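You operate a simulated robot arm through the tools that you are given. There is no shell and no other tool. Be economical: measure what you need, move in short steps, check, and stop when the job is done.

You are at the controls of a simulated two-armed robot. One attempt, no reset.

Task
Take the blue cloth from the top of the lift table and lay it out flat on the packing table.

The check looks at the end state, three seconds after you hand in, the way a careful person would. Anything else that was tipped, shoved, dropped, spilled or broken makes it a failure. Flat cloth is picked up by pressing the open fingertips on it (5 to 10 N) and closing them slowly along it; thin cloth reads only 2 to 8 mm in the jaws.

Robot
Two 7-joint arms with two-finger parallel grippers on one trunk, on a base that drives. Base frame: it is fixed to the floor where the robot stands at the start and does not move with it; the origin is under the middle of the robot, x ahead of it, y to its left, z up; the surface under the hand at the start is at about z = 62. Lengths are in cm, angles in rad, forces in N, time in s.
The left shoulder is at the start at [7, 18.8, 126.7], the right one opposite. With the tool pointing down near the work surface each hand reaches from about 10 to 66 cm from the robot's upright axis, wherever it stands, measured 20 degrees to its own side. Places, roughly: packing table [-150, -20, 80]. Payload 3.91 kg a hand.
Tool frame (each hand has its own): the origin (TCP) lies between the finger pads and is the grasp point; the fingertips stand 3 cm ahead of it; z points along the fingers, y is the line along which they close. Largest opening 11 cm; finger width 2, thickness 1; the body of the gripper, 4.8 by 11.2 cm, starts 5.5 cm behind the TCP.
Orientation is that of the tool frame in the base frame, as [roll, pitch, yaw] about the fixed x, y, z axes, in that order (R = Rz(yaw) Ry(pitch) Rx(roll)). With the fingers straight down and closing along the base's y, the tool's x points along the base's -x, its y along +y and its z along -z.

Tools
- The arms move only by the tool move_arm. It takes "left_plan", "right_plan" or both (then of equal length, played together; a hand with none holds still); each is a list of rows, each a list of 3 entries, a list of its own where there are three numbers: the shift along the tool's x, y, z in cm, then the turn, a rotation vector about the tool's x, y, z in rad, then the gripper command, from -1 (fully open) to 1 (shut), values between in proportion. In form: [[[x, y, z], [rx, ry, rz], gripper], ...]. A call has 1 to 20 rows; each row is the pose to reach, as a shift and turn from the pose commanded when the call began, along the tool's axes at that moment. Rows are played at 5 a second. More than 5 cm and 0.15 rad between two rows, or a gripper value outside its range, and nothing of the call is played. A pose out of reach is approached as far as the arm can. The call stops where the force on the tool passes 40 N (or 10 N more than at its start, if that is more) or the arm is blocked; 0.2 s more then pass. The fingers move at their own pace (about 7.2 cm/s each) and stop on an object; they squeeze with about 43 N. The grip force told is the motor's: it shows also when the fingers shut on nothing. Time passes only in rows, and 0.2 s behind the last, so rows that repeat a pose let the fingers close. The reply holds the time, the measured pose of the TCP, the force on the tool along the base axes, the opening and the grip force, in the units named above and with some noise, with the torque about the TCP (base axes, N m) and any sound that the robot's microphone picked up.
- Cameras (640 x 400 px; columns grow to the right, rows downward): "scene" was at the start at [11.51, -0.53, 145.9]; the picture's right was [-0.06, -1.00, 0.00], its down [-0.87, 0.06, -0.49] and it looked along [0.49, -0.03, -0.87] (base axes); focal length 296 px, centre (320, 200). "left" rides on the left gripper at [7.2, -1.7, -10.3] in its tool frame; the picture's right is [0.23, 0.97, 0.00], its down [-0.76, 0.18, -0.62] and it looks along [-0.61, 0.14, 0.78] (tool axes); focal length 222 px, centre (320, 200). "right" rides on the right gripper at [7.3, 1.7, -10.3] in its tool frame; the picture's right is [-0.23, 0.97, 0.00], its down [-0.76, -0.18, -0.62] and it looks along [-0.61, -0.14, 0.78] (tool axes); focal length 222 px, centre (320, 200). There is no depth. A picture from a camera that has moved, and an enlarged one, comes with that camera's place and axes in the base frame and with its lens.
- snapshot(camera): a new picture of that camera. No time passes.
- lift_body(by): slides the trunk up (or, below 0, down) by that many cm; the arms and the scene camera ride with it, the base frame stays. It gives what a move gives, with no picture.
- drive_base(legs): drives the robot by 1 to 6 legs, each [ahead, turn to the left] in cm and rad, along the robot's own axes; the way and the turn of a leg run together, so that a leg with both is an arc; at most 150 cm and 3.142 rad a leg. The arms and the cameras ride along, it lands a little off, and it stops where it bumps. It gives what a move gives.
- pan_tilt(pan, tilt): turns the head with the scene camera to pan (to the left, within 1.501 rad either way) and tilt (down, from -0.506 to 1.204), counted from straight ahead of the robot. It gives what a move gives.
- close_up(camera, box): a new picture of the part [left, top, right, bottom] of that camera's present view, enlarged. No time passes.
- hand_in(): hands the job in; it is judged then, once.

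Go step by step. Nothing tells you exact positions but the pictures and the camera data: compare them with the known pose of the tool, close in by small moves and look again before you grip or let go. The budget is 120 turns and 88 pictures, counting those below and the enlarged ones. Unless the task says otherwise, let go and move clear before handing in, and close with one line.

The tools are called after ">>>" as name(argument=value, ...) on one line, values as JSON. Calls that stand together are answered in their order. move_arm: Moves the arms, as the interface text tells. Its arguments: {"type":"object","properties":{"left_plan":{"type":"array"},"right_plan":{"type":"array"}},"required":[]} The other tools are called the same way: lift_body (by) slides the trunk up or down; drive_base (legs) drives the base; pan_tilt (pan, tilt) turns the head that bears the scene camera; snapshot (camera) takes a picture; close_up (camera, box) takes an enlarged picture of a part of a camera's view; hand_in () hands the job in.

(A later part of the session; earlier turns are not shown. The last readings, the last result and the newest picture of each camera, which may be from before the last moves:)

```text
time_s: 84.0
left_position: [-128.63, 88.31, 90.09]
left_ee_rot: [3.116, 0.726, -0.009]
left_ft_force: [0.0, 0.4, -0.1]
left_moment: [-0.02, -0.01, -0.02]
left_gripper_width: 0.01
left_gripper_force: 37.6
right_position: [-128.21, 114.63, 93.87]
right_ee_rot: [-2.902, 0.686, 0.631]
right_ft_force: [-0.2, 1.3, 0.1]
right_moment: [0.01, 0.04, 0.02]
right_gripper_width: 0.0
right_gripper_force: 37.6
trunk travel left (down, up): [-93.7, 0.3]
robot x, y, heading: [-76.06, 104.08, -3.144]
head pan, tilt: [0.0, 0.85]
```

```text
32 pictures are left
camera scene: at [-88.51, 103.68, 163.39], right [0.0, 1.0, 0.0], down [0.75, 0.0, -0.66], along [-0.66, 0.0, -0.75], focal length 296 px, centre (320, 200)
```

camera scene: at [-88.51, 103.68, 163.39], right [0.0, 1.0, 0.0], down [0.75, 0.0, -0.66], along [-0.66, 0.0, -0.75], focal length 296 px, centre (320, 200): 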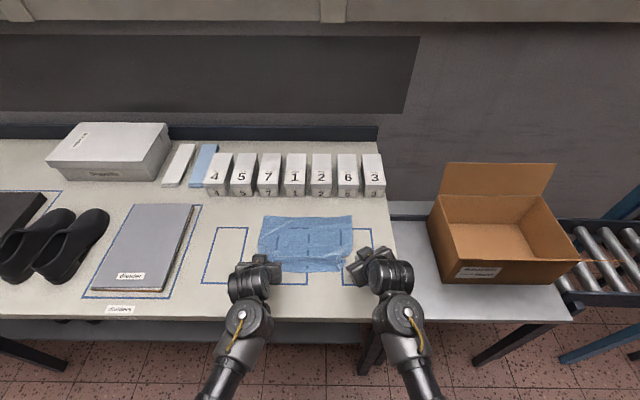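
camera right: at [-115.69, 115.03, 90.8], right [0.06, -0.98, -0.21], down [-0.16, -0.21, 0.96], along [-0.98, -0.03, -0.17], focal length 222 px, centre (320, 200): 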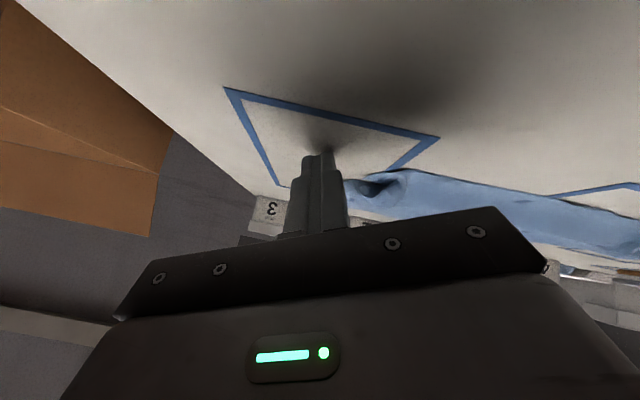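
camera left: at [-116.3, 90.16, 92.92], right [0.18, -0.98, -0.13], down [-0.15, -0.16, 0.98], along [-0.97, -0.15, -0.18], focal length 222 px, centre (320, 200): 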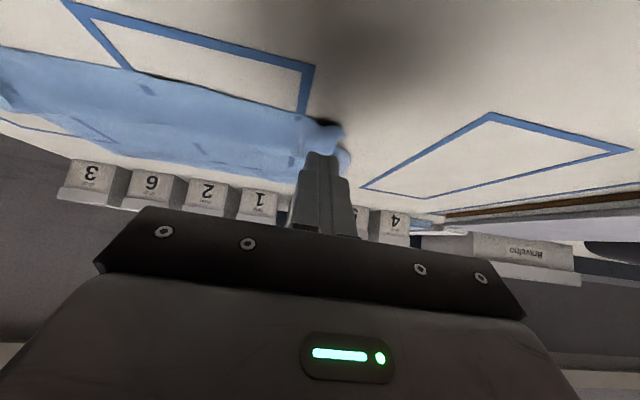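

Tracking is good again and nothing else moved. I'll place both tips above the bunched corners.

>>> move_arm(left_plan=[[[-0.5, -0.5, 0.5], [0, 0, 0], 1], [[-1.1, -1, 1], [0, 0, 0], 1], [[-1.1, -1, 1], [0, 0, 0], 1], [[-1.1, -1, 1], [0, 0, 0], 1]], right_plan=[[[-1.6, 1.1, 1.1], [0, 0, 0], 1], [[-3.28, 2.31, 2.2], [0, 0, 0], 1], [[-1.6, 2.8, 4.2], [0, 0, 0], 1], [[-0.5, 3.1, 5.5], [0, 0, 0], 1]])

>>> close_up(camera="scene", box=[220, 190, 400, 300])

>>> close_up(camera="right", box=[220, 80, 440, 240])

>>> close_up(camera="left", box=[220, 80, 440, 240])

```text
time_s: 85.0
left_position: [-130.14, 89.37, 89.95]
left_ee_rot: [3.116, 0.724, -0.008]
left_ft_force: [-0.4, 0.4, 0.3]
left_moment: [-0.01, -0.01, -0.02]
left_gripper_width: 0.0
left_gripper_force: 37.9
right_position: [-130.85, 110.83, 89.55]
right_ee_rot: [-2.902, 0.685, 0.63]
right_ft_force: [-0.7, -0.5, -0.3]
right_moment: [-0.02, 0.06, 0.0]
right_gripper_width: 0.03
right_gripper_force: 37.8
trunk travel left (down, up): [-93.7, 0.3]
robot x, y, heading: [-75.69, 104.22, -3.137]
head pan, tilt: [0.0, 0.85]
```

```text
3.56 times, centred on (310, 245) of scene
camera zoom: at [-88.58, 103.76, 163.39], right [0.0, 1.0, 0.0], down [0.75, 0.0, -0.66], along [-0.66, 0.0, -0.75], focal length 1052 px, centre (356, 40)
```

zoom: 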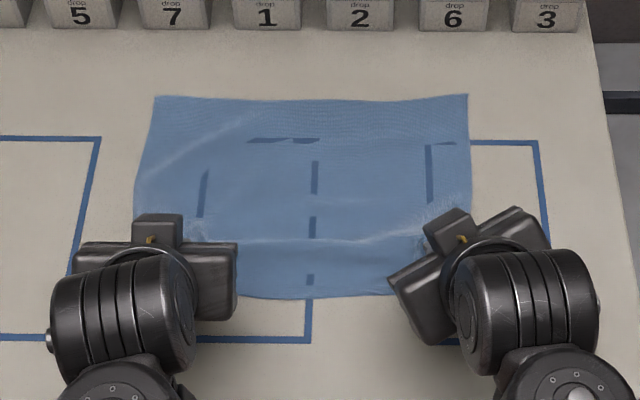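

```text
2.50 times, centred on (330, 160) of right
camera zoom: at [-118.84, 114.46, 92.38], right [0.3, -0.95, -0.04], down [-0.16, -0.09, 0.98], along [-0.94, -0.29, -0.18], focal length 555 px, centre (295, 300)
```

zoom: 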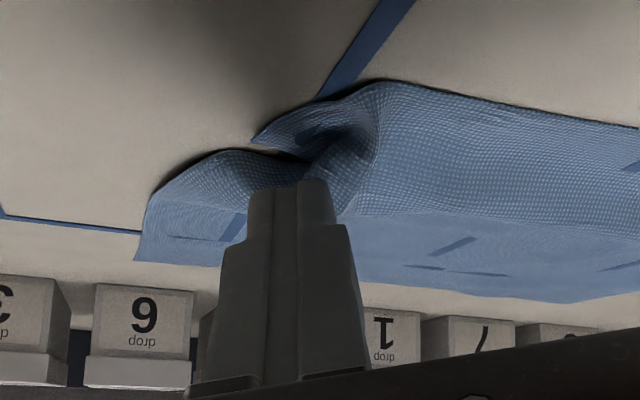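

```text
2.50 times, centred on (330, 160) of left
camera zoom: at [-118.02, 91.2, 92.82], right [0.18, -0.97, -0.13], down [-0.16, -0.16, 0.97], along [-0.97, -0.15, -0.18], focal length 555 px, centre (295, 300)
```

zoom: 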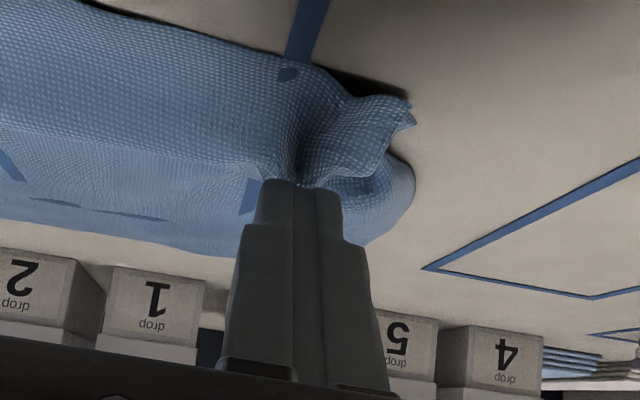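

Each near corner has a small pleat with the corner flap turned inward. I'll put the tips on the flaps and press lightly.

>>> move_arm(left_plan=[[[0.86, 0.7, -0.77], [0, 0, 0], 1], [[1.72, 1.4, -1.53], [0, 0, 0], 1], [[2.3, 1.4, -0.9], [0, 0, 0], 1], [[2.85, 1.37, -0.26], [0, 0, 0], 1], [[2.85, 1.37, -0.26], [0, 0, 0], 1]], right_plan=[[[0.65, 0.17, -0.6], [0, 0, 0], 1], [[1.29, 0.34, -1.17], [0, 0, 0], 1], [[1.7, 0.46, -0.7], [0, 0, 0], 1], [[2.11, 0.58, -0.19], [0, 0, 0], 1], [[2.11, 0.58, -0.19], [0, 0, 0], 1]])

>>> close_up(camera="right", box=[220, 80, 440, 240])

>>> close_up(camera="left", box=[220, 80, 440, 240])

```text
time_s: 86.2
left_position: [-127.85, 88.03, 88.42]
left_ee_rot: [3.116, 0.727, -0.009]
left_ft_force: [0.2, 0.3, 0.2]
left_moment: [-0.02, -0.03, 0.01]
left_gripper_width: 0.0
left_gripper_force: 37.8
right_position: [-129.12, 111.2, 88.2]
right_ee_rot: [-2.901, 0.686, 0.635]
right_ft_force: [0.5, -0.5, -0.2]
right_moment: [-0.03, -0.04, 0.03]
right_gripper_width: 0.0
right_gripper_force: 38.1
trunk travel left (down, up): [-93.7, 0.3]
robot x, y, heading: [-75.2, 104.05, -3.142]
head pan, tilt: [0.0, 0.85]
```

```text
2.50 times, centred on (330, 160) of right
camera zoom: at [-117.09, 114.95, 91.09], right [0.3, -0.95, -0.04], down [-0.16, -0.09, 0.98], along [-0.94, -0.29, -0.18], focal length 555 px, centre (295, 300)
```

zoom: 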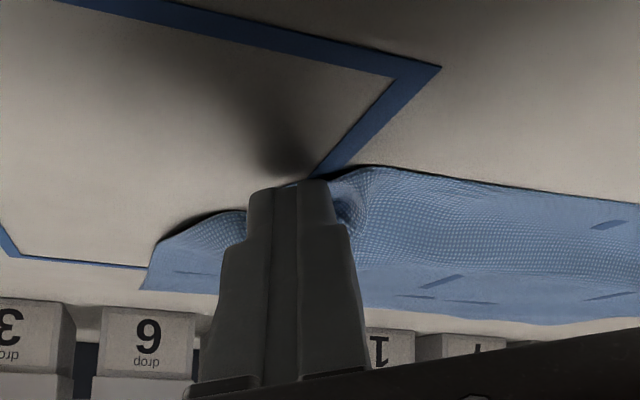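

```text
2.50 times, centred on (330, 160) of left
camera zoom: at [-115.64, 89.74, 91.18], right [0.18, -0.97, -0.13], down [-0.15, -0.16, 0.97], along [-0.97, -0.15, -0.18], focal length 555 px, centre (295, 300)
```

zoom: 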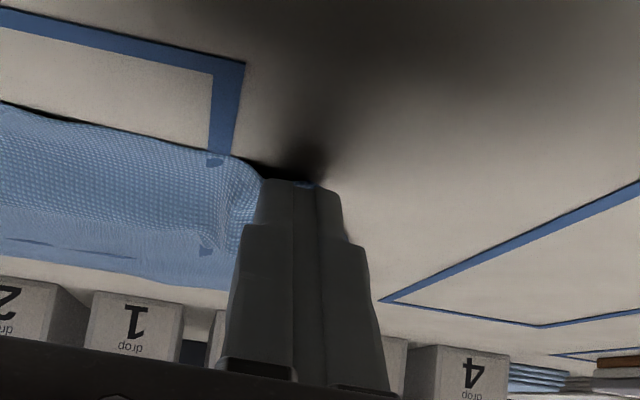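

>>> move_arm(left_plan=[[[0, 0, 0.3], [0, 0, 0], 1], [[0.11, 0, 0.57], [0, 0, 0], 1], [[0.11, 0, 0.57], [0, 0, 0], 1], [[0.11, 0, 0.57], [0, 0, 0], 1]], right_plan=[[[-0.44, -0.32, 0.44], [0, 0, 0], 1], [[-0.22, -0.26, 0.7], [0, 0, 0], 1], [[-0.22, -0.26, 0.7], [0, 0, 0], 1], [[-0.22, -0.26, 0.7], [0, 0, 0], 1]])

```text
time_s: 87.2
left_position: [-128.11, 87.92, 87.86]
left_ee_rot: [3.115, 0.726, -0.01]
left_ft_force: [-0.6, 0.8, 0.6]
left_moment: [0.02, 0.0, 0.01]
left_gripper_width: 0.0
left_gripper_force: 38.1
right_position: [-129.82, 111.36, 87.9]
right_ee_rot: [-2.901, 0.688, 0.634]
right_ft_force: [0.4, 0.6, 5.1]
right_moment: [-0.03, 0.03, 0.0]
right_gripper_width: 0.0
right_gripper_force: 37.1
trunk travel left (down, up): [-93.7, 0.3]
robot x, y, heading: [-75.57, 103.55, -3.138]
head pan, tilt: [0.0, 0.85]
```

>>> move_arm(left_plan=[[[0.15, 0, 0.17], [0, 0, 0], 1], [[0.16, 0, 0.18], [0, 0, 0], 1], [[0.3, 0.6, 0.06], [0, 0, 0], 1], [[0.45, 1.2, -0.06], [0, 0, 0], 1], [[0.6, 1.8, -0.18], [0, 0, 0], 1], [[0.75, 2.4, -0.3], [0, 0, 0], 1], [[0.9, 3.0, -0.42], [0, 0, 0], 1]], right_plan=[[[0.03, 0.01, 0.04], [0, 0, 0], 1], [[0.03, 0.01, 0.04], [0, 0, 0], 1], [[0.62, -0.29, -0.38], [0, 0, 0], 1], [[1.2, -0.58, -0.8], [0, 0, 0], 1], [[1.8, -0.88, -1.22], [0, 0, 0], 1], [[2.4, -1.17, -1.64], [0, 0, 0], 1], [[2.96, -1.47, -2.07], [0, 0, 0], 1]])

>>> close_up(camera="scene", box=[220, 190, 400, 300])

>>> close_up(camera="right", box=[220, 80, 440, 240])

>>> close_up(camera="left", box=[220, 80, 440, 240])

```text
time_s: 88.8
left_position: [-127.1, 85.23, 87.95]
left_ee_rot: [3.112, 0.732, -0.009]
left_ft_force: [-2.4, 19.3, 23.1]
left_moment: [0.59, 0.39, -0.24]
left_gripper_width: 0.0
left_gripper_force: 37.7
right_position: [-127.07, 114.66, 88.07]
right_ee_rot: [-2.904, 0.691, 0.632]
right_ft_force: [-3.9, -6.2, 6.5]
right_moment: [-0.23, 0.14, 0.03]
right_gripper_width: 0.01
right_gripper_force: 37.7
trunk travel left (down, up): [-93.7, 0.3]
robot x, y, heading: [-75.82, 103.7, -3.136]
head pan, tilt: [0.0, 0.85]
```

```text
3.56 times, centred on (310, 245) of scene
camera zoom: at [-88.23, 104.14, 163.43], right [0.0, 1.0, 0.0], down [0.75, 0.0, -0.66], along [-0.66, 0.0, -0.75], focal length 1052 px, centre (356, 40)
```

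zoom: 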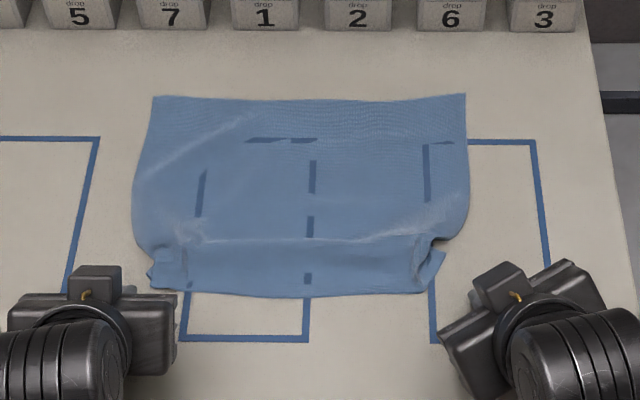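

```text
2.50 times, centred on (330, 160) of right
camera zoom: at [-115.2, 118.22, 90.76], right [0.3, -0.95, -0.03], down [-0.16, -0.08, 0.98], along [-0.94, -0.29, -0.17], focal length 555 px, centre (295, 300)
```

zoom: 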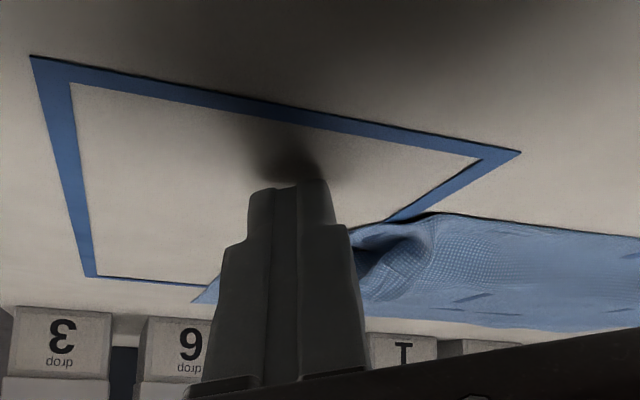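

```text
2.50 times, centred on (330, 160) of left
camera zoom: at [-114.89, 87.01, 90.64], right [0.18, -0.98, -0.13], down [-0.15, -0.16, 0.98], along [-0.97, -0.15, -0.17], focal length 555 px, centre (295, 300)
```

zoom: 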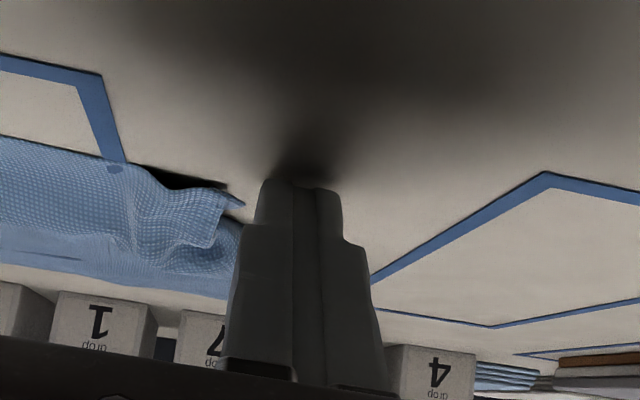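

The tips slid off the flaps. The real slack is a ridge running across near x≈−135, so I'll stand the hands upright again and drag the near strip toward me with spread fingers; first lift and re-orient.

>>> move_arm(left_plan=[[[-1.6, 0, -1.9], [0, 0, 0], 1], [[-3.6, 0, -4.1], [0, 0, 0], 1], [[-3.6, 0, -4.1], [0.028, 0, 0], 1], [[-3.6, 0, -4.1], [0.028, 0, 0], 1]], right_plan=[[[-1.6, -0.5, -1.9], [0, 0, 0], 1], [[-3.5, -1.0, -4.1], [0, 0, 0], 1], [[-3.5, -1.0, -4.1], [-0.12, 0, 0], 1], [[-3.5, -1.0, -4.1], [-0.24, 0, 0], 1]])

>>> move_arm(left_plan=[[[0, 0, 0], [0, 0.14, 0], 0.5], [[0, 0, 0], [0, 0.28, 0], 0.3], [[0, 0, 0], [0, 0.42, 0], 0.1], [[0, 0, 0], [0, 0.56, 0], 0.1], [[0, 0, 0], [0, 0.7, 0], 0.1], [[0, 0, 0], [0, 0.73, 0], 0.1]], right_plan=[[[0, 0, 0], [0, 0.14, 0], 0.5], [[0, 0, 0], [0, 0.28, 0], 0.3], [[0, 0, 0], [0, 0.42, 0], 0.1], [[0, 0, 0], [0, 0.56, 0], 0.1], [[0, 0, 0], [0, 0.67, 0], 0.1], [[0, 0, 0], [0, 0.688, 0], 0.1]])

>>> move_arm(right_plan=[[[0, 0, 0], [0, 0, 0.1], 0.1], [[0, 0, 0], [0, 0, 0.2], 0.1], [[0, 0, 0], [0, 0, 0.3], 0.1], [[0, 0, 0], [0, 0, 0.3], 0.1]])

>>> snapshot(camera="left")

>>> snapshot(camera="right")

```text
time_s: 89.8
left_position: [-127.16, 84.91, 93.06]
left_ee_rot: [-3.14, 0.725, -0.006]
left_ft_force: [-0.4, -0.6, 0.4]
left_moment: [0.01, 0.04, 0.01]
left_gripper_width: 0.02
left_gripper_force: 37.5
right_position: [-127.47, 114.28, 93.25]
right_ee_rot: [3.14, 0.685, 0.63]
right_ft_force: [0.0, -0.1, -0.4]
right_moment: [0.02, -0.02, -0.03]
right_gripper_width: 0.0
right_gripper_force: 37.6
trunk travel left (down, up): [-93.7, 0.3]
robot x, y, heading: [-75.55, 103.81, -3.138]
head pan, tilt: [0.0, 0.85]
```

```text
time_s: 91.2
left_position: [-127.23, 85.11, 92.97]
left_ee_rot: [3.139, 0.007, -0.013]
left_ft_force: [-5.4, 0.9, -16.6]
left_moment: [-0.3, 0.57, 0.2]
left_gripper_width: 4.96
left_gripper_force: 0.0
right_position: [-127.27, 114.41, 93.41]
right_ee_rot: [-3.141, 0.002, 0.635]
right_ft_force: [0.0, 0.1, 0.6]
right_moment: [-0.02, 0.03, -0.02]
right_gripper_width: 4.97
right_gripper_force: 0.0
trunk travel left (down, up): [-93.7, 0.3]
robot x, y, heading: [-75.78, 104.2, -3.14]
head pan, tilt: [0.0, 0.85]
stopped in row 6 (left hand): the force on the tool passed its limit at 57 N (the readings are from after the stop); the commanded pose is now the measured one
```

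```text
time_s: 92.2
left_position: [-127.2, 85.06, 93.17]
left_ee_rot: [3.141, 0.004, -0.014]
left_ft_force: [-8.5, -0.2, -28.3]
left_moment: [-0.21, 1.35, 0.07]
left_gripper_width: 4.95
left_gripper_force: 0.1
right_position: [-127.33, 114.43, 93.36]
right_ee_rot: [-3.141, 0.001, 0.331]
right_ft_force: [-0.2, 0.3, 0.5]
right_moment: [-0.05, -0.02, -0.01]
right_gripper_width: 4.96
right_gripper_force: 0.0
trunk travel left (down, up): [-93.7, 0.3]
robot x, y, heading: [-75.86, 103.95, -3.139]
head pan, tilt: [0.0, 0.85]
```

```text
23 pictures are left
camera left: at [-120.04, 86.57, 103.28], right [0.22, -0.98, 0.0], down [-0.76, -0.17, 0.63], along [-0.61, -0.14, -0.78], focal length 222 px, centre (320, 200)
```

left: 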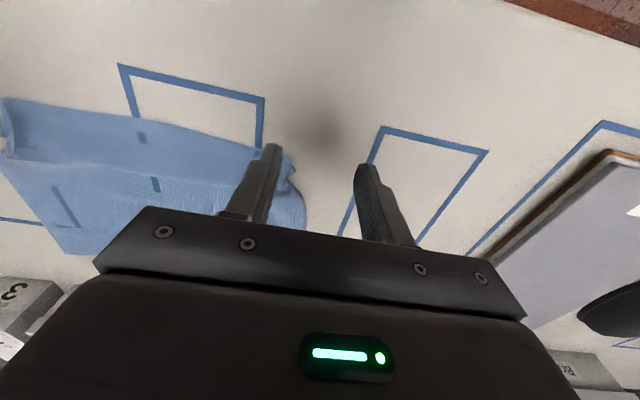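

```text
22 pictures are left
camera right: at [-119.83, 115.12, 103.66], right [0.1, -0.99, 0.0], down [-0.78, -0.08, 0.62], along [-0.62, -0.06, -0.78], focal length 222 px, centre (320, 200)
```

right: 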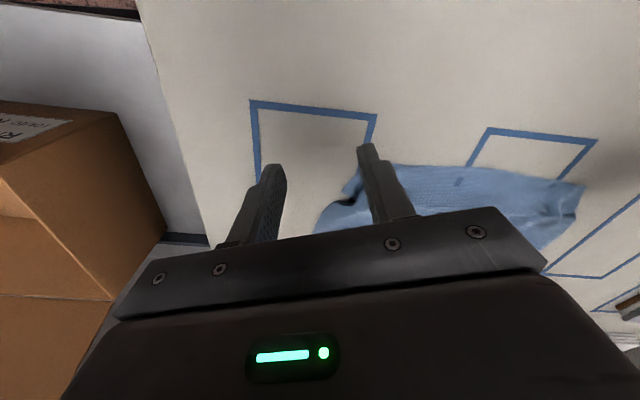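

Both hands are upright. I'll move the spread fingertips over the near strip (x≈−132), then down close to the cloth.

>>> move_arm(left_plan=[[[0, -0.5, 1], [0, 0, 0], 0.1], [[-1.8, -2.2, 1], [0, 0, 0], 0.1], [[-3.6, -4, 1], [0, 0, 0], 0.1], [[-5.1, -5.4, 1.2], [0, 0, 0], 0.1], [[-5.1, -5.4, 2.6], [0, 0, 0], 0.1], [[-5.1, -5.4, 3.8], [0, 0, 0], 0.1], [[-5.1, -5.4, 4.5], [0, 0, 0], 0.1], [[-5.1, -5.4, 4.5], [0, 0, 0], 0.1]], right_plan=[[[0, 0.4, 0.5], [0, 0, 0], 0.1], [[-2.4, 1.6, 0.5], [0, 0, 0], 0.1], [[-4.8, 2.9, 0.8], [0, 0, 0], 0.1], [[-6.65, 3.96, 1.2], [0, 0, 0], 0.1], [[-6.65, 3.96, 2.7], [0, 0, 0], 0.1], [[-6.65, 3.96, 3.9], [0, 0, 0], 0.1], [[-6.65, 3.96, 4.6], [0, 0, 0], 0.1], [[-6.65, 3.96, 4.6], [0, 0, 0], 0.1]])

>>> snapshot(camera="left")

>>> snapshot(camera="right")

```text
time_s: 94.0
left_position: [-132.32, 90.67, 88.55]
left_ee_rot: [3.14, 0.005, -0.011]
left_ft_force: [-0.3, -0.4, 0.0]
left_moment: [0.02, 0.0, 0.03]
left_gripper_width: 4.97
left_gripper_force: 0.1
right_position: [-132.34, 108.43, 88.7]
right_ee_rot: [-3.141, 0.001, 0.333]
right_ft_force: [1.3, 0.4, -0.6]
right_moment: [-0.02, -0.01, 0.03]
right_gripper_width: 4.94
right_gripper_force: 0.1
trunk travel left (down, up): [-93.7, 0.3]
robot x, y, heading: [-75.64, 103.83, -3.139]
head pan, tilt: [0.0, 0.85]
```

```text
21 pictures are left
camera left: at [-125.07, 92.11, 98.8], right [0.22, -0.98, 0.0], down [-0.76, -0.17, 0.63], along [-0.61, -0.14, -0.78], focal length 222 px, centre (320, 200)
```

left: 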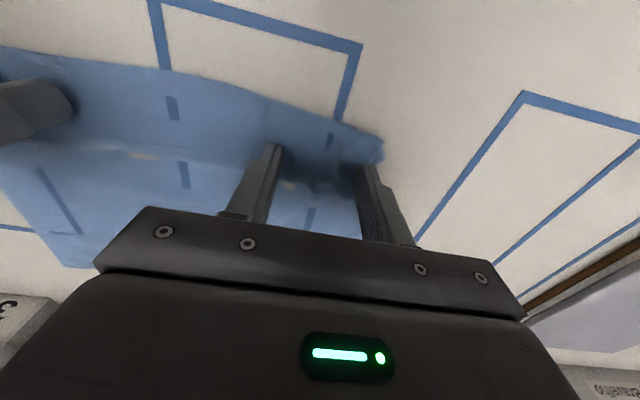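

```text
20 pictures are left
camera right: at [-124.8, 109.22, 99.09], right [0.1, -0.99, 0.0], down [-0.78, -0.08, 0.62], along [-0.62, -0.06, -0.78], focal length 222 px, centre (320, 200)
```

right: 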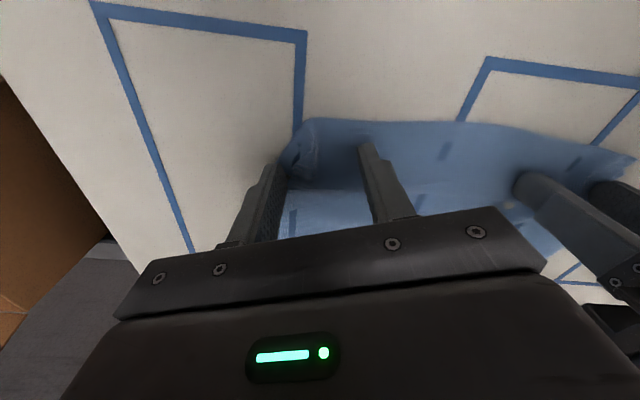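

Fingers are over the strip and flaps. I'll press down lightly.

>>> move_arm(left_plan=[[[0, 0, 0.3], [0, 0, 0], 0.1], [[0, 0, 0.5], [0, 0, 0], 0.1], [[0, 0, 0.5], [0, 0, 0], 0.1], [[0, 0, 0.5], [0, 0, 0], 0.1]], right_plan=[[[0, 0, 0.3], [0, 0, 0], 0.1], [[0, 0, 0.6], [0, 0, 0], 0.1], [[0, 0, 0.6], [0, 0, 0], 0.1], [[0, 0, 0.6], [0, 0, 0], 0.1]])

```text
time_s: 95.0
left_position: [-132.39, 90.45, 88.2]
left_ee_rot: [-3.14, 0.006, -0.013]
left_ft_force: [-1.0, 0.1, 9.1]
left_moment: [-0.29, 0.01, -0.01]
left_gripper_width: 4.99
left_gripper_force: 0.4
right_position: [-132.27, 108.48, 88.22]
right_ee_rot: [3.141, 0.002, 0.334]
right_ft_force: [-0.3, 0.1, 0.8]
right_moment: [0.03, 0.01, 0.0]
right_gripper_width: 4.95
right_gripper_force: 0.0
trunk travel left (down, up): [-93.7, 0.3]
robot x, y, heading: [-75.39, 104.18, -3.139]
head pan, tilt: [0.0, 0.85]
```

>>> move_arm(left_plan=[[[0, 0, 0.06], [0, 0, 0], 0.1], [[0, 0, 0.06], [0, 0, 0], 0.1], [[0.5, 0.16, 0.06], [0, 0, 0], 0.1], [[1, 0.32, 0.06], [0, 0, 0], 0.1], [[1.5, 0.48, 0.06], [0, 0, 0], 0.1], [[2, 0.64, 0.06], [0, 0, 0], 0.1], [[2.5, 0.8, 0.06], [0, 0, 0], 0.1]], right_plan=[[[0, 0, 0.1], [0, 0, 0], 0.1], [[0, 0, 0.18], [0, 0, 0], 0.1], [[0.53, 0.01, 0.18], [0, 0, 0], 0.1], [[1.05, 0.02, 0.18], [0, 0, 0], 0.1], [[1.6, 0.03, 0.18], [0, 0, 0], 0.1], [[2.1, 0.05, 0.18], [0, 0, 0], 0.1], [[2.63, 0.06, 0.18], [0, 0, 0], 0.1]])

>>> close_up(camera="scene", box=[220, 190, 400, 300])

```text
time_s: 96.6
left_position: [-129.62, 89.66, 88.18]
left_ee_rot: [-3.141, 0.007, -0.011]
left_ft_force: [-3.0, 1.9, 14.5]
left_moment: [-0.42, 0.05, -0.06]
left_gripper_width: 4.87
left_gripper_force: 0.0
right_position: [-129.52, 109.24, 88.14]
right_ee_rot: [-3.139, 0.003, 0.334]
right_ft_force: [-2.8, -1.7, 15.3]
right_moment: [0.27, 0.33, 0.11]
right_gripper_width: 4.97
right_gripper_force: 0.0
trunk travel left (down, up): [-93.7, 0.3]
robot x, y, heading: [-75.54, 103.96, -3.144]
head pan, tilt: [0.0, 0.85]
```

```text
3.56 times, centred on (310, 245) of scene
camera zoom: at [-88.16, 103.79, 163.44], right [0.0, 1.0, 0.0], down [0.75, 0.0, -0.66], along [-0.66, 0.0, -0.75], focal length 1052 px, centre (356, 40)
```

zoom: 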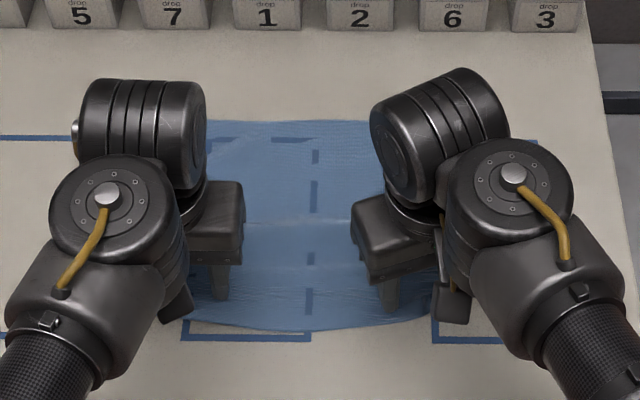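

The near strip moved with the fingers and the ridge eased. Now with the hands still pressing, I'll spread them apart to stretch the near edge.

>>> move_arm(left_plan=[[[0, 0.5, 0], [0, 0, 0], 0.1], [[0, 1, 0], [0, 0, 0], 0.1], [[0, 1.5, 0], [0, 0, 0], 0.1], [[0, 2, 0], [0, 0, 0], 0.1], [[0, 2.5, 0], [0, 0, 0], 0.1]], right_plan=[[[0.16, -0.47, 0.03], [0, 0, 0], 0.1], [[0.33, -0.95, 0.03], [0, 0, 0], 0.1], [[0.5, -1.42, 0.03], [0, 0, 0], 0.1], [[0.65, -1.89, 0.03], [0, 0, 0], 0.1], [[0.81, -2.36, 0.03], [0, 0, 0], 0.1]])

>>> snapshot(camera="left")

>>> snapshot(camera="right")

```text
time_s: 97.8
left_position: [-129.77, 87.26, 88.18]
left_ee_rot: [-3.14, 0.009, -0.011]
left_ft_force: [1.1, 8.6, 13.4]
left_moment: [-0.12, 0.0, 0.0]
left_gripper_width: 4.58
left_gripper_force: 0.0
right_position: [-129.59, 111.69, 88.15]
right_ee_rot: [-3.142, 0.003, 0.333]
right_ft_force: [0.1, -9.4, 14.1]
right_moment: [-0.65, -0.17, -0.09]
right_gripper_width: 5.36
right_gripper_force: 3.8
trunk travel left (down, up): [-93.7, 0.3]
robot x, y, heading: [-75.44, 104.09, -3.137]
head pan, tilt: [0.0, 0.85]
```

```text
18 pictures are left
camera left: at [-122.39, 88.75, 98.34], right [0.22, -0.98, 0.0], down [-0.76, -0.17, 0.63], along [-0.61, -0.14, -0.78], focal length 222 px, centre (320, 200)
```

left: 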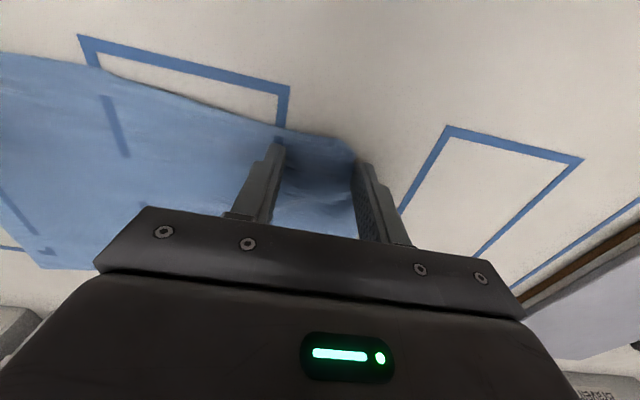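

```text
17 pictures are left
camera right: at [-122.1, 112.53, 98.4], right [0.1, -0.99, 0.0], down [-0.78, -0.08, 0.63], along [-0.62, -0.07, -0.78], focal length 222 px, centre (320, 200)
```

right: 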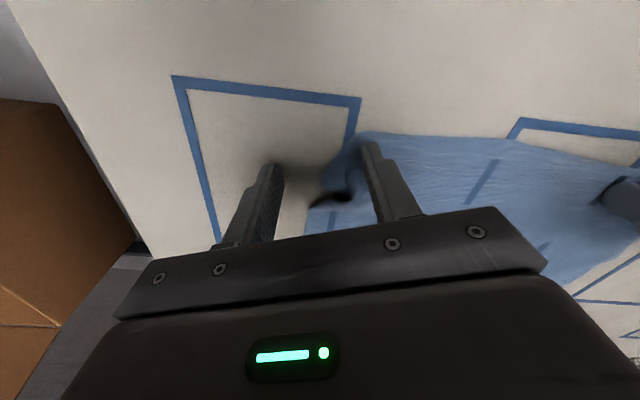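

Left corner looks much flatter; the right still shows a small notch. I'll lift and back off to view.

>>> move_arm(left_plan=[[[0, 0, -1], [0, 0, 0], 0.1], [[0, 0, -2.5], [0, 0, 0], 0.1], [[0, 0, -4], [0, 0, 0], 0.1]], right_plan=[[[0, 0, -1], [0, 0, 0], 0.1], [[0, 0, -2.5], [0, 0, 0], 0.1], [[0, 0, -4], [0, 0, 0], 0.1]])

>>> drive_base(legs=[[-20, 0]])

>>> close_up(camera="scene", box=[220, 130, 420, 255])

```text
time_s: 98.6
left_position: [-129.77, 87.08, 92.05]
left_ee_rot: [3.14, 0.004, -0.011]
left_ft_force: [0.2, 0.5, 0.4]
left_moment: [0.02, 0.01, 0.0]
left_gripper_width: 4.94
left_gripper_force: 0.1
right_position: [-129.86, 111.84, 91.9]
right_ee_rot: [-3.139, -0.002, 0.332]
right_ft_force: [0.4, 0.3, 0.3]
right_moment: [0.01, -0.01, 0.02]
right_gripper_width: 4.98
right_gripper_force: 0.1
trunk travel left (down, up): [-93.7, 0.3]
robot x, y, heading: [-75.68, 103.79, -3.136]
head pan, tilt: [0.0, 0.85]
```

```text
time_s: 100.2
left_position: [-110.11, 87.3, 92.01]
left_ee_rot: [3.141, 0.002, -0.012]
left_ft_force: [-0.5, -0.7, 0.2]
left_moment: [0.01, 0.03, 0.0]
left_gripper_width: 4.95
left_gripper_force: 0.0
right_position: [-110.09, 111.84, 91.88]
right_ee_rot: [3.141, -0.002, 0.333]
right_ft_force: [-0.1, -0.2, 0.1]
right_moment: [0.01, 0.0, 0.0]
right_gripper_width: 4.95
right_gripper_force: 0.1
trunk travel left (down, up): [-93.7, 0.3]
robot x, y, heading: [-55.46, 103.87, -3.139]
head pan, tilt: [0.0, 0.85]
```

```text
3.20 times, centred on (320, 192) of scene
camera zoom: at [-68.96, 103.82, 163.37], right [0.0, 1.0, 0.0], down [0.75, 0.0, -0.66], along [-0.66, 0.0, -0.75], focal length 947 px, centre (320, 224)
```

zoom: 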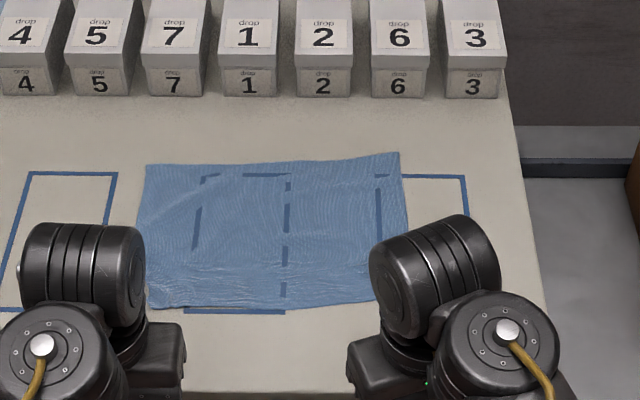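

The cloth is now flat except perhaps the right corner, which is hidden. I'll check it with the right camera.

>>> snapshot(camera="right")

```text
15 pictures are left
camera right: at [-102.66, 112.58, 102.15], right [0.1, -0.99, 0.0], down [-0.78, -0.08, 0.62], along [-0.62, -0.06, -0.78], focal length 222 px, centre (320, 200)
```

right: 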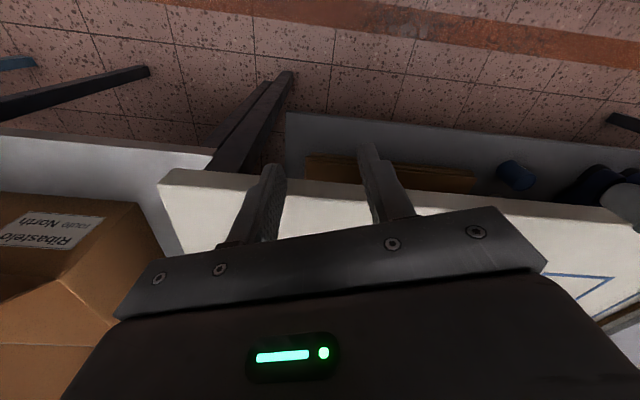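

>>> drive_base(legs=[[-18, 0]])

>>> close_up(camera="scene", box=[240, 110, 400, 210])

```text
time_s: 101.7
left_position: [-92.22, 87.25, 91.94]
left_ee_rot: [-3.141, 0.006, -0.009]
left_ft_force: [-0.4, 0.2, 0.7]
left_moment: [0.01, 0.01, 0.03]
left_gripper_width: 4.95
left_gripper_force: 0.0
right_position: [-92.25, 111.92, 91.82]
right_ee_rot: [3.141, -0.002, 0.335]
right_ft_force: [-0.2, 0.4, -0.4]
right_moment: [-0.02, -0.02, -0.02]
right_gripper_width: 4.96
right_gripper_force: 0.1
trunk travel left (down, up): [-93.7, 0.3]
robot x, y, heading: [-38.12, 104.23, -3.137]
head pan, tilt: [0.0, 0.85]
```

```text
4.00 times, centred on (320, 160) of scene
camera zoom: at [-51.03, 103.89, 163.36], right [0.0, 1.0, 0.0], down [0.75, 0.0, -0.66], along [-0.66, 0.0, -0.75], focal length 1183 px, centre (320, 360)
```

zoom: 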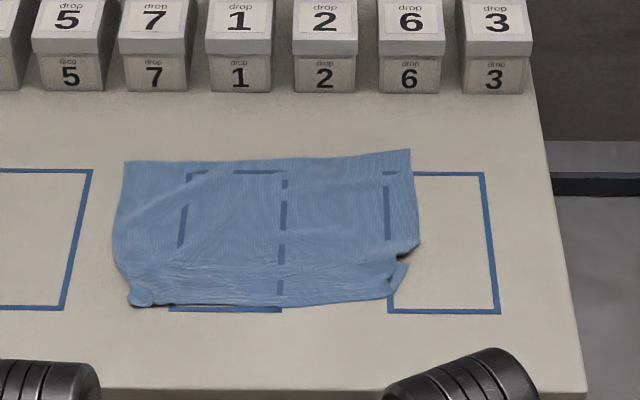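

Remaining flaws: the right corner flap is turned inward at about (−131, 111), and the left corner tip is curled at (−127, 87). I'll return with closed fingers, then press and drag each outward.

>>> drive_base(legs=[[37.5, 0]])

>>> move_arm(left_plan=[[[0, 0, 0], [0, 0, 0], 1], [[0, 0, 0], [0, 0, 0], 1], [[0, 0, 0], [0, 0, 0], 1]], right_plan=[[[0, 0, 0], [0, 0, 0], 1], [[0, 0, 0], [0, 0, 0], 1], [[0, 0, 0], [0, 0, 0], 1]])

```text
time_s: 104.1
left_position: [-129.53, 87.07, 92.14]
left_ee_rot: [3.141, 0.006, -0.01]
left_ft_force: [0.3, 0.5, -0.7]
left_moment: [-0.03, -0.02, -0.02]
left_gripper_width: 4.97
left_gripper_force: 0.0
right_position: [-129.62, 111.65, 91.96]
right_ee_rot: [3.141, 0.002, 0.335]
right_ft_force: [0.3, 0.4, 0.3]
right_moment: [-0.01, 0.02, 0.03]
right_gripper_width: 4.95
right_gripper_force: 0.0
trunk travel left (down, up): [-93.7, 0.3]
robot x, y, heading: [-75.18, 103.89, -3.134]
head pan, tilt: [0.0, 0.85]
```

```text
time_s: 104.9
left_position: [-129.74, 87.17, 92.01]
left_ee_rot: [3.141, 0.006, -0.009]
left_ft_force: [-0.3, 0.3, -1.2]
left_moment: [-0.02, -0.03, 0.04]
left_gripper_width: 0.02
left_gripper_force: 37.4
right_position: [-129.7, 111.75, 91.9]
right_ee_rot: [-3.141, -0.001, 0.333]
right_ft_force: [0.0, 0.4, -0.4]
right_moment: [0.01, 0.0, -0.03]
right_gripper_width: 0.01
right_gripper_force: 37.7
trunk travel left (down, up): [-93.7, 0.3]
robot x, y, heading: [-75.13, 103.6, -3.135]
head pan, tilt: [0.0, 0.85]
```

>>> move_arm(left_plan=[[[1.2, -1, 1], [0, 0, 0], 1], [[1.2, -1, 2.5], [0, 0, 0], 1], [[1.2, -1, 3.3], [0, 0, 0], 1], [[1.2, -1, 3.3], [0, 0, 0], 1]], right_plan=[[[-1.27, 0.62, 1], [0, 0, 0], 1], [[-1.27, 0.62, 2.4], [0, 0, 0], 1], [[-1.27, 0.62, 3.1], [0, 0, 0], 1], [[-1.27, 0.62, 3.1], [0, 0, 0], 1]])

>>> close_up(camera="right", box=[220, 80, 440, 240])

>>> close_up(camera="left", box=[220, 80, 440, 240])

```text
time_s: 105.9
left_position: [-128.51, 88.05, 88.75]
left_ee_rot: [-3.14, 0.006, -0.009]
left_ft_force: [-0.3, 0.5, -0.2]
left_moment: [0.03, -0.01, -0.03]
left_gripper_width: 0.0
left_gripper_force: 37.6
right_position: [-130.66, 110.56, 88.77]
right_ee_rot: [-3.141, -0.002, 0.333]
right_ft_force: [-0.7, -0.4, -0.4]
right_moment: [0.0, 0.0, 0.04]
right_gripper_width: 0.0
right_gripper_force: 37.8
trunk travel left (down, up): [-93.7, 0.3]
robot x, y, heading: [-75.13, 104.05, -3.136]
head pan, tilt: [0.0, 0.85]
```

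```text
2.50 times, centred on (330, 160) of right
camera zoom: at [-123.1, 111.36, 99.13], right [0.1, -0.99, 0.0], down [-0.78, -0.08, 0.62], along [-0.62, -0.06, -0.78], focal length 555 px, centre (295, 300)
```

zoom: 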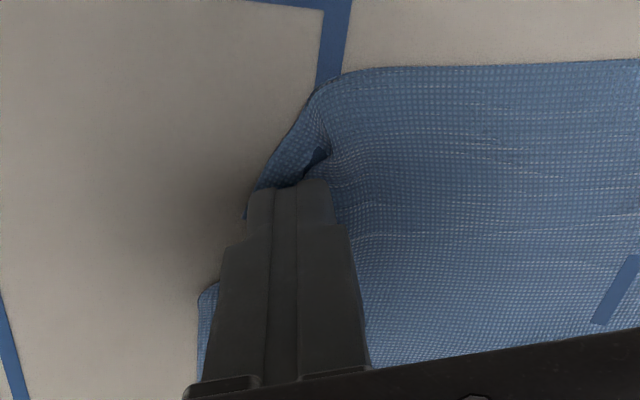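

```text
2.50 times, centred on (330, 160) of left
camera zoom: at [-121.21, 89.62, 98.92], right [0.22, -0.98, 0.0], down [-0.76, -0.17, 0.63], along [-0.61, -0.14, -0.78], focal length 555 px, centre (295, 300)
```

zoom: 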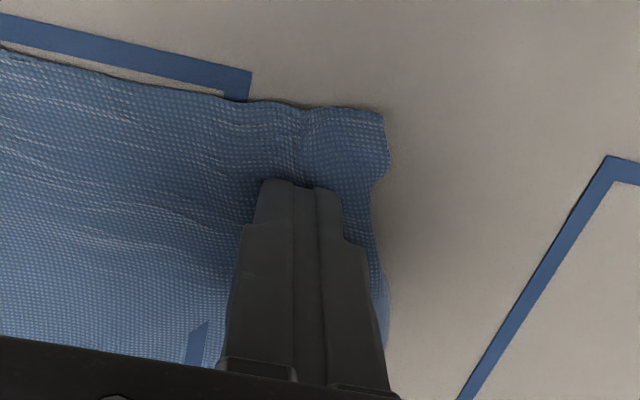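

Views show the right flap as a narrow band outside the pleat, and the left corner almost flat. I'll press on each and drag outward.

>>> move_arm(left_plan=[[[0, 0, 0.3], [0, 0, 0], 1], [[0, 0, 0.6], [0, 0, 0], 1], [[0, 0, 0.68], [0, 0, 0], 1], [[0, 0, 0.68], [0, 0, 0], 1]], right_plan=[[[0.89, -0.43, 0], [0, 0, 0], 1], [[0.89, -0.43, 0.4], [0, 0, 0], 1], [[0.89, -0.43, 0.68], [0, 0, 0], 1], [[0.89, -0.43, 0.68], [0, 0, 0], 1]])

```text
time_s: 106.9
left_position: [-128.44, 88.07, 88.19]
left_ee_rot: [-3.141, 0.006, -0.01]
left_ft_force: [-0.1, 0.5, 5.9]
left_moment: [0.03, -0.03, 0.01]
left_gripper_width: 0.0
left_gripper_force: 37.6
right_position: [-129.92, 111.36, 88.16]
right_ee_rot: [3.141, 0.002, 0.333]
right_ft_force: [0.8, -0.3, 0.5]
right_moment: [0.01, 0.04, -0.02]
right_gripper_width: 0.01
right_gripper_force: 38.1
trunk travel left (down, up): [-93.7, 0.3]
robot x, y, heading: [-75.32, 103.81, -3.139]
head pan, tilt: [0.0, 0.85]
```

>>> move_arm(left_plan=[[[0, 0, 0.06], [0, 0, 0], 1], [[0, 0, 0.06], [0, 0, 0], 1], [[0.2, 0.4, 0.06], [0, 0, 0], 1], [[0.4, 0.8, 0.06], [0, 0, 0], 1], [[0.6, 1.2, 0.06], [0, 0, 0], 1], [[0.8, 1.6, 0.06], [0, 0, 0], 1], [[1, 2, 0.06], [0, 0, 0], 1], [[1.1, 2.4, 0.06], [0, 0, 0], 1]], right_plan=[[[0, 0, 0.14], [0, 0, 0], 1], [[0, 0, 0.2], [0, 0, 0], 1], [[0.42, -0.4, 0.2], [0, 0, 0], 1], [[0.84, -0.8, 0.2], [0, 0, 0], 1], [[1.26, -1.2, 0.2], [0, 0, 0], 1], [[1.68, -1.6, 0.2], [0, 0, 0], 1], [[2.1, -2.0, 0.2], [0, 0, 0], 1], [[2.52, -2.41, 0.2], [0, 0, 0], 1]])

>>> close_up(camera="right", box=[220, 80, 440, 240])

>>> close_up(camera="left", box=[220, 80, 440, 240])

```text
time_s: 108.7
left_position: [-127.2, 85.62, 88.14]
left_ee_rot: [3.141, 0.007, -0.011]
left_ft_force: [-1.5, 6.2, 10.6]
left_moment: [0.15, -0.04, 0.03]
left_gripper_width: 0.0
left_gripper_force: 37.9
right_position: [-128.23, 114.32, 88.08]
right_ee_rot: [-3.141, 0.002, 0.334]
right_ft_force: [-1.3, -5.2, 11.8]
right_moment: [-0.23, 0.08, 0.0]
right_gripper_width: 0.0
right_gripper_force: 37.8
trunk travel left (down, up): [-93.7, 0.3]
robot x, y, heading: [-75.25, 103.8, -3.141]
head pan, tilt: [0.0, 0.85]
```

```text
2.50 times, centred on (330, 160) of right
camera zoom: at [-120.72, 115.19, 98.38], right [0.1, -0.99, 0.0], down [-0.78, -0.08, 0.63], along [-0.62, -0.06, -0.78], focal length 555 px, centre (295, 300)
```

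zoom: 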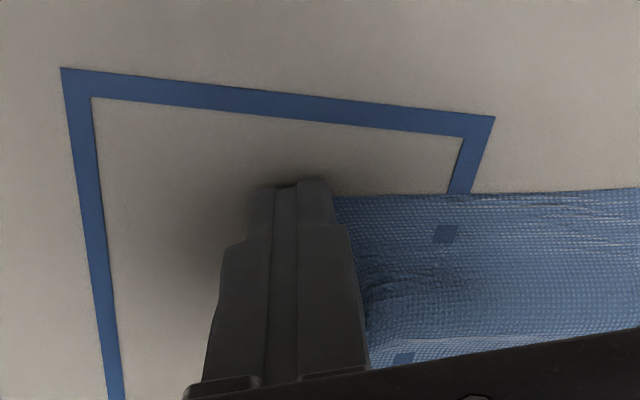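

```text
2.50 times, centred on (330, 160) of left
camera zoom: at [-119.96, 87.23, 98.31], right [0.22, -0.98, 0.0], down [-0.76, -0.17, 0.63], along [-0.61, -0.14, -0.78], focal length 555 px, centre (295, 300)
```

zoom: 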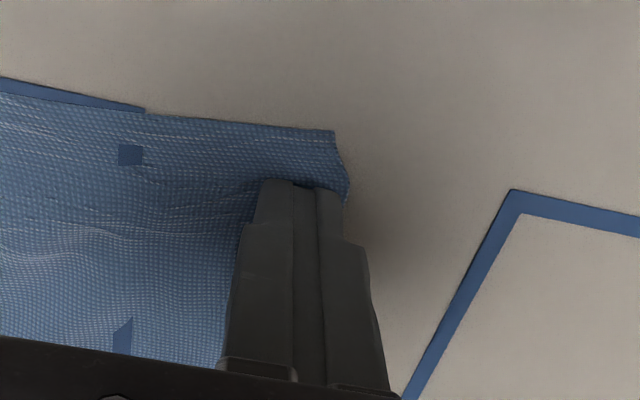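

Both pleats opened up well. I'll lift straight up, back away, and inspect.

>>> move_arm(left_plan=[[[0, 0, -1], [0, 0, 0], 1], [[0, 0, -2.5], [0, 0, 0], 1], [[0, 0, -4], [0, 0, 0], 1]], right_plan=[[[0, 0, -1], [0, 0, 0], 1], [[0, 0, -2.5], [0, 0, 0], 1], [[0, 0, -4], [0, 0, 0], 1]])

>>> drive_base(legs=[[-37.5, 0]])

>>> close_up(camera="scene", box=[240, 110, 400, 210])

```text
time_s: 109.5
left_position: [-127.41, 85.74, 91.96]
left_ee_rot: [-3.14, 0.005, -0.011]
left_ft_force: [-0.4, -0.5, -0.3]
left_moment: [0.02, 0.0, -0.01]
left_gripper_width: 0.0
left_gripper_force: 37.9
right_position: [-128.35, 114.51, 91.93]
right_ee_rot: [3.14, 0.0, 0.333]
right_ft_force: [-0.6, -0.3, -0.5]
right_moment: [0.02, -0.01, 0.02]
right_gripper_width: 0.0
right_gripper_force: 37.2
trunk travel left (down, up): [-93.7, 0.3]
robot x, y, heading: [-75.57, 103.79, -3.138]
head pan, tilt: [0.0, 0.85]
```

```text
time_s: 111.9
left_position: [-90.02, 85.82, 91.93]
left_ee_rot: [3.141, 0.005, -0.014]
left_ft_force: [0.1, -1.5, -0.3]
left_moment: [0.01, 0.01, 0.0]
left_gripper_width: 0.0
left_gripper_force: 37.4
right_position: [-90.96, 114.67, 91.94]
right_ee_rot: [-3.141, 0.0, 0.335]
right_ft_force: [-0.1, 0.3, -1.1]
right_moment: [-0.01, 0.05, -0.03]
right_gripper_width: 0.0
right_gripper_force: 37.3
trunk travel left (down, up): [-93.7, 0.3]
robot x, y, heading: [-37.74, 103.88, -3.138]
head pan, tilt: [0.0, 0.85]
```

```text
4.00 times, centred on (320, 160) of scene
camera zoom: at [-51.03, 103.89, 163.38], right [0.0, 1.0, 0.0], down [0.75, 0.0, -0.66], along [-0.66, 0.0, -0.75], focal length 1183 px, centre (320, 360)
```

zoom: 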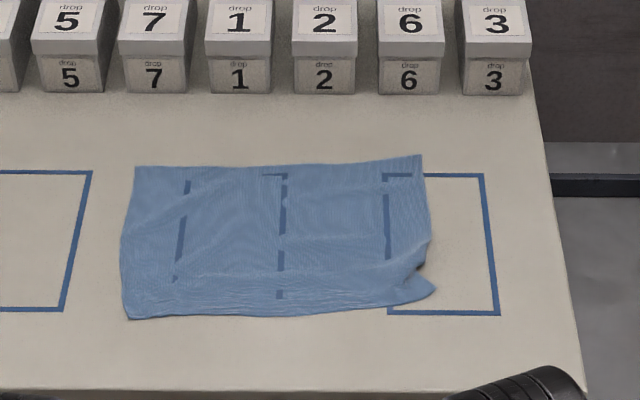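

Almost done: only a small notch remains on the right side, where the corner needs pulling about 2.5 cm toward me. One more press-and-drag with the right hand.

>>> drive_base(legs=[[37.5, 0]])

>>> move_arm(right_plan=[[[-0.36, 1, 0.5], [0, 0, 0], 1], [[-0.72, 2.08, 1.5], [0, 0, 0], 1], [[-0.72, 2.08, 3.2], [0, 0, 0], 1], [[-0.72, 2.08, 3.2], [0, 0, 0], 1]])

>>> close_up(camera="right", box=[220, 80, 440, 240])

```text
time_s: 114.3
left_position: [-127.6, 85.4, 91.96]
left_ee_rot: [3.141, 0.006, -0.008]
left_ft_force: [-0.4, 0.7, 0.1]
left_moment: [0.0, -0.02, -0.01]
left_gripper_width: 0.0
left_gripper_force: 38.0
right_position: [-128.72, 114.3, 92.04]
right_ee_rot: [-3.141, 0.002, 0.337]
right_ft_force: [0.7, -0.2, 0.6]
right_moment: [-0.02, 0.01, -0.01]
right_gripper_width: 0.0
right_gripper_force: 37.8
trunk travel left (down, up): [-93.7, 0.3]
robot x, y, heading: [-75.95, 103.63, -3.132]
head pan, tilt: [0.0, 0.85]
```

```text
time_s: 115.3
left_position: [-127.63, 85.42, 92.0]
left_ee_rot: [-3.142, 0.005, -0.007]
left_ft_force: [0.2, -0.2, -0.1]
left_moment: [-0.03, 0.02, -0.04]
left_gripper_width: 0.0
left_gripper_force: 37.9
right_position: [-128.8, 112.11, 88.76]
right_ee_rot: [3.141, 0.001, 0.337]
right_ft_force: [-0.3, -0.2, -0.5]
right_moment: [0.0, 0.03, -0.04]
right_gripper_width: 0.01
right_gripper_force: 37.8
trunk travel left (down, up): [-93.7, 0.3]
robot x, y, heading: [-75.68, 103.85, -3.137]
head pan, tilt: [0.0, 0.85]
```

```text
2.50 times, centred on (330, 160) of right
camera zoom: at [-121.3, 112.91, 99.03], right [0.11, -0.99, 0.0], down [-0.78, -0.08, 0.62], along [-0.62, -0.07, -0.78], focal length 555 px, centre (295, 300)
```

zoom: 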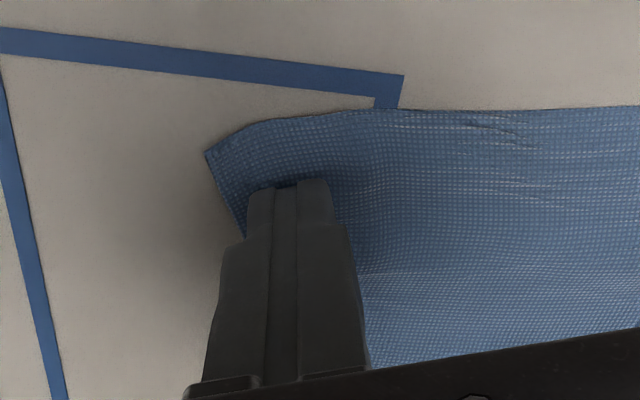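

The tip is on the flap. Pressing and dragging toward me.

>>> move_arm(right_plan=[[[0, 0, 0.4], [0, 0, 0], 1], [[0, 0, 0.72], [0, 0, 0], 1], [[0, 0, 0.78], [0, 0, 0], 1], [[0.4, 0.1, 0.78], [0, 0, 0], 1], [[0.8, 0.18, 0.78], [0, 0, 0], 1], [[1.2, 0.27, 0.78], [0, 0, 0], 1], [[1.6, 0.35, 0.78], [0, 0, 0], 1], [[2, 0.43, 0.78], [0, 0, 0], 1], [[2.3, 0.48, 0.78], [0, 0, 0], 1], [[2.3, 0.48, -0.5], [0, 0, 0], 1], [[2.3, 0.48, -2], [0, 0, 0], 1], [[2.3, 0.48, -3], [0, 0, 0], 1]])

>>> drive_base(legs=[[-38, 0]])

>>> close_up(camera="scene", box=[240, 110, 400, 210])

```text
time_s: 117.9
left_position: [-127.61, 85.58, 91.96]
left_ee_rot: [3.141, 0.005, -0.009]
left_ft_force: [-0.1, -0.5, -0.2]
left_moment: [-0.02, -0.03, 0.01]
left_gripper_width: 0.0
left_gripper_force: 37.9
right_position: [-126.34, 112.31, 91.77]
right_ee_rot: [3.141, -0.001, 0.338]
right_ft_force: [0.3, 1.5, 0.2]
right_moment: [0.0, -0.02, 0.05]
right_gripper_width: 0.0
right_gripper_force: 37.7
trunk travel left (down, up): [-93.7, 0.3]
robot x, y, heading: [-75.76, 103.62, -3.135]
head pan, tilt: [0.0, 0.85]
```

```text
time_s: 120.3
left_position: [-89.09, 85.8, 92.07]
left_ee_rot: [3.141, 0.004, -0.007]
left_ft_force: [0.4, 0.0, 0.4]
left_moment: [-0.01, 0.0, 0.0]
left_gripper_width: 0.01
left_gripper_force: 37.9
right_position: [-87.77, 112.51, 91.71]
right_ee_rot: [3.14, 0.001, 0.337]
right_ft_force: [-0.4, -0.2, -0.2]
right_moment: [0.02, 0.02, -0.01]
right_gripper_width: 0.0
right_gripper_force: 37.4
trunk travel left (down, up): [-93.7, 0.3]
robot x, y, heading: [-37.24, 104.21, -3.135]
head pan, tilt: [0.0, 0.85]
```

```text
4.00 times, centred on (320, 160) of scene
camera zoom: at [-50.21, 103.92, 163.38], right [-0.01, 1.0, 0.0], down [0.75, 0.01, -0.66], along [-0.66, -0.01, -0.75], focal length 1183 px, centre (320, 360)
```

zoom: 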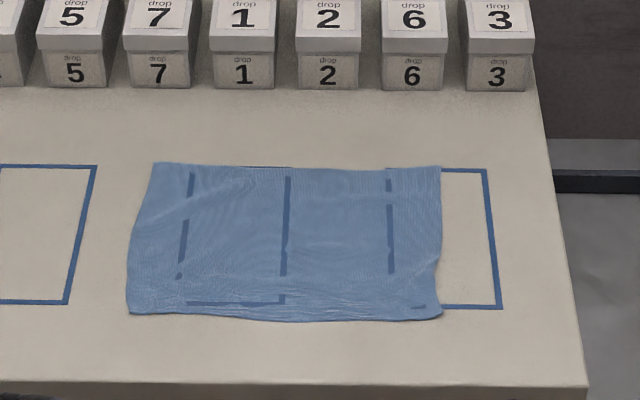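

The cloth now lies as a flat rectangle. One last full view to confirm nothing else was disturbed.

>>> snapshot(camera="scene")

```text
6 pictures are left
camera scene: at [-50.21, 103.92, 163.38], right [-0.01, 1.0, 0.0], down [0.75, 0.01, -0.66], along [-0.66, -0.01, -0.75], focal length 296 px, centre (320, 200)
```

scene: 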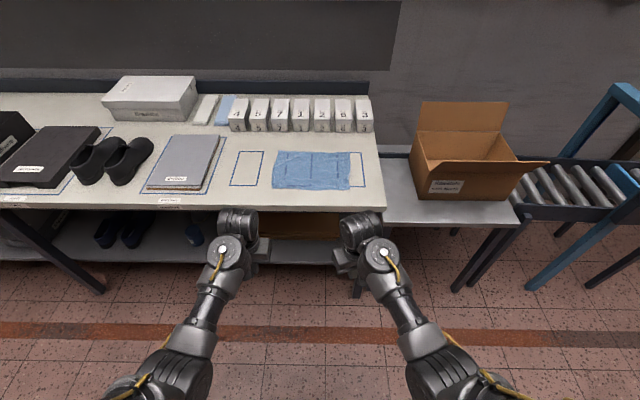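

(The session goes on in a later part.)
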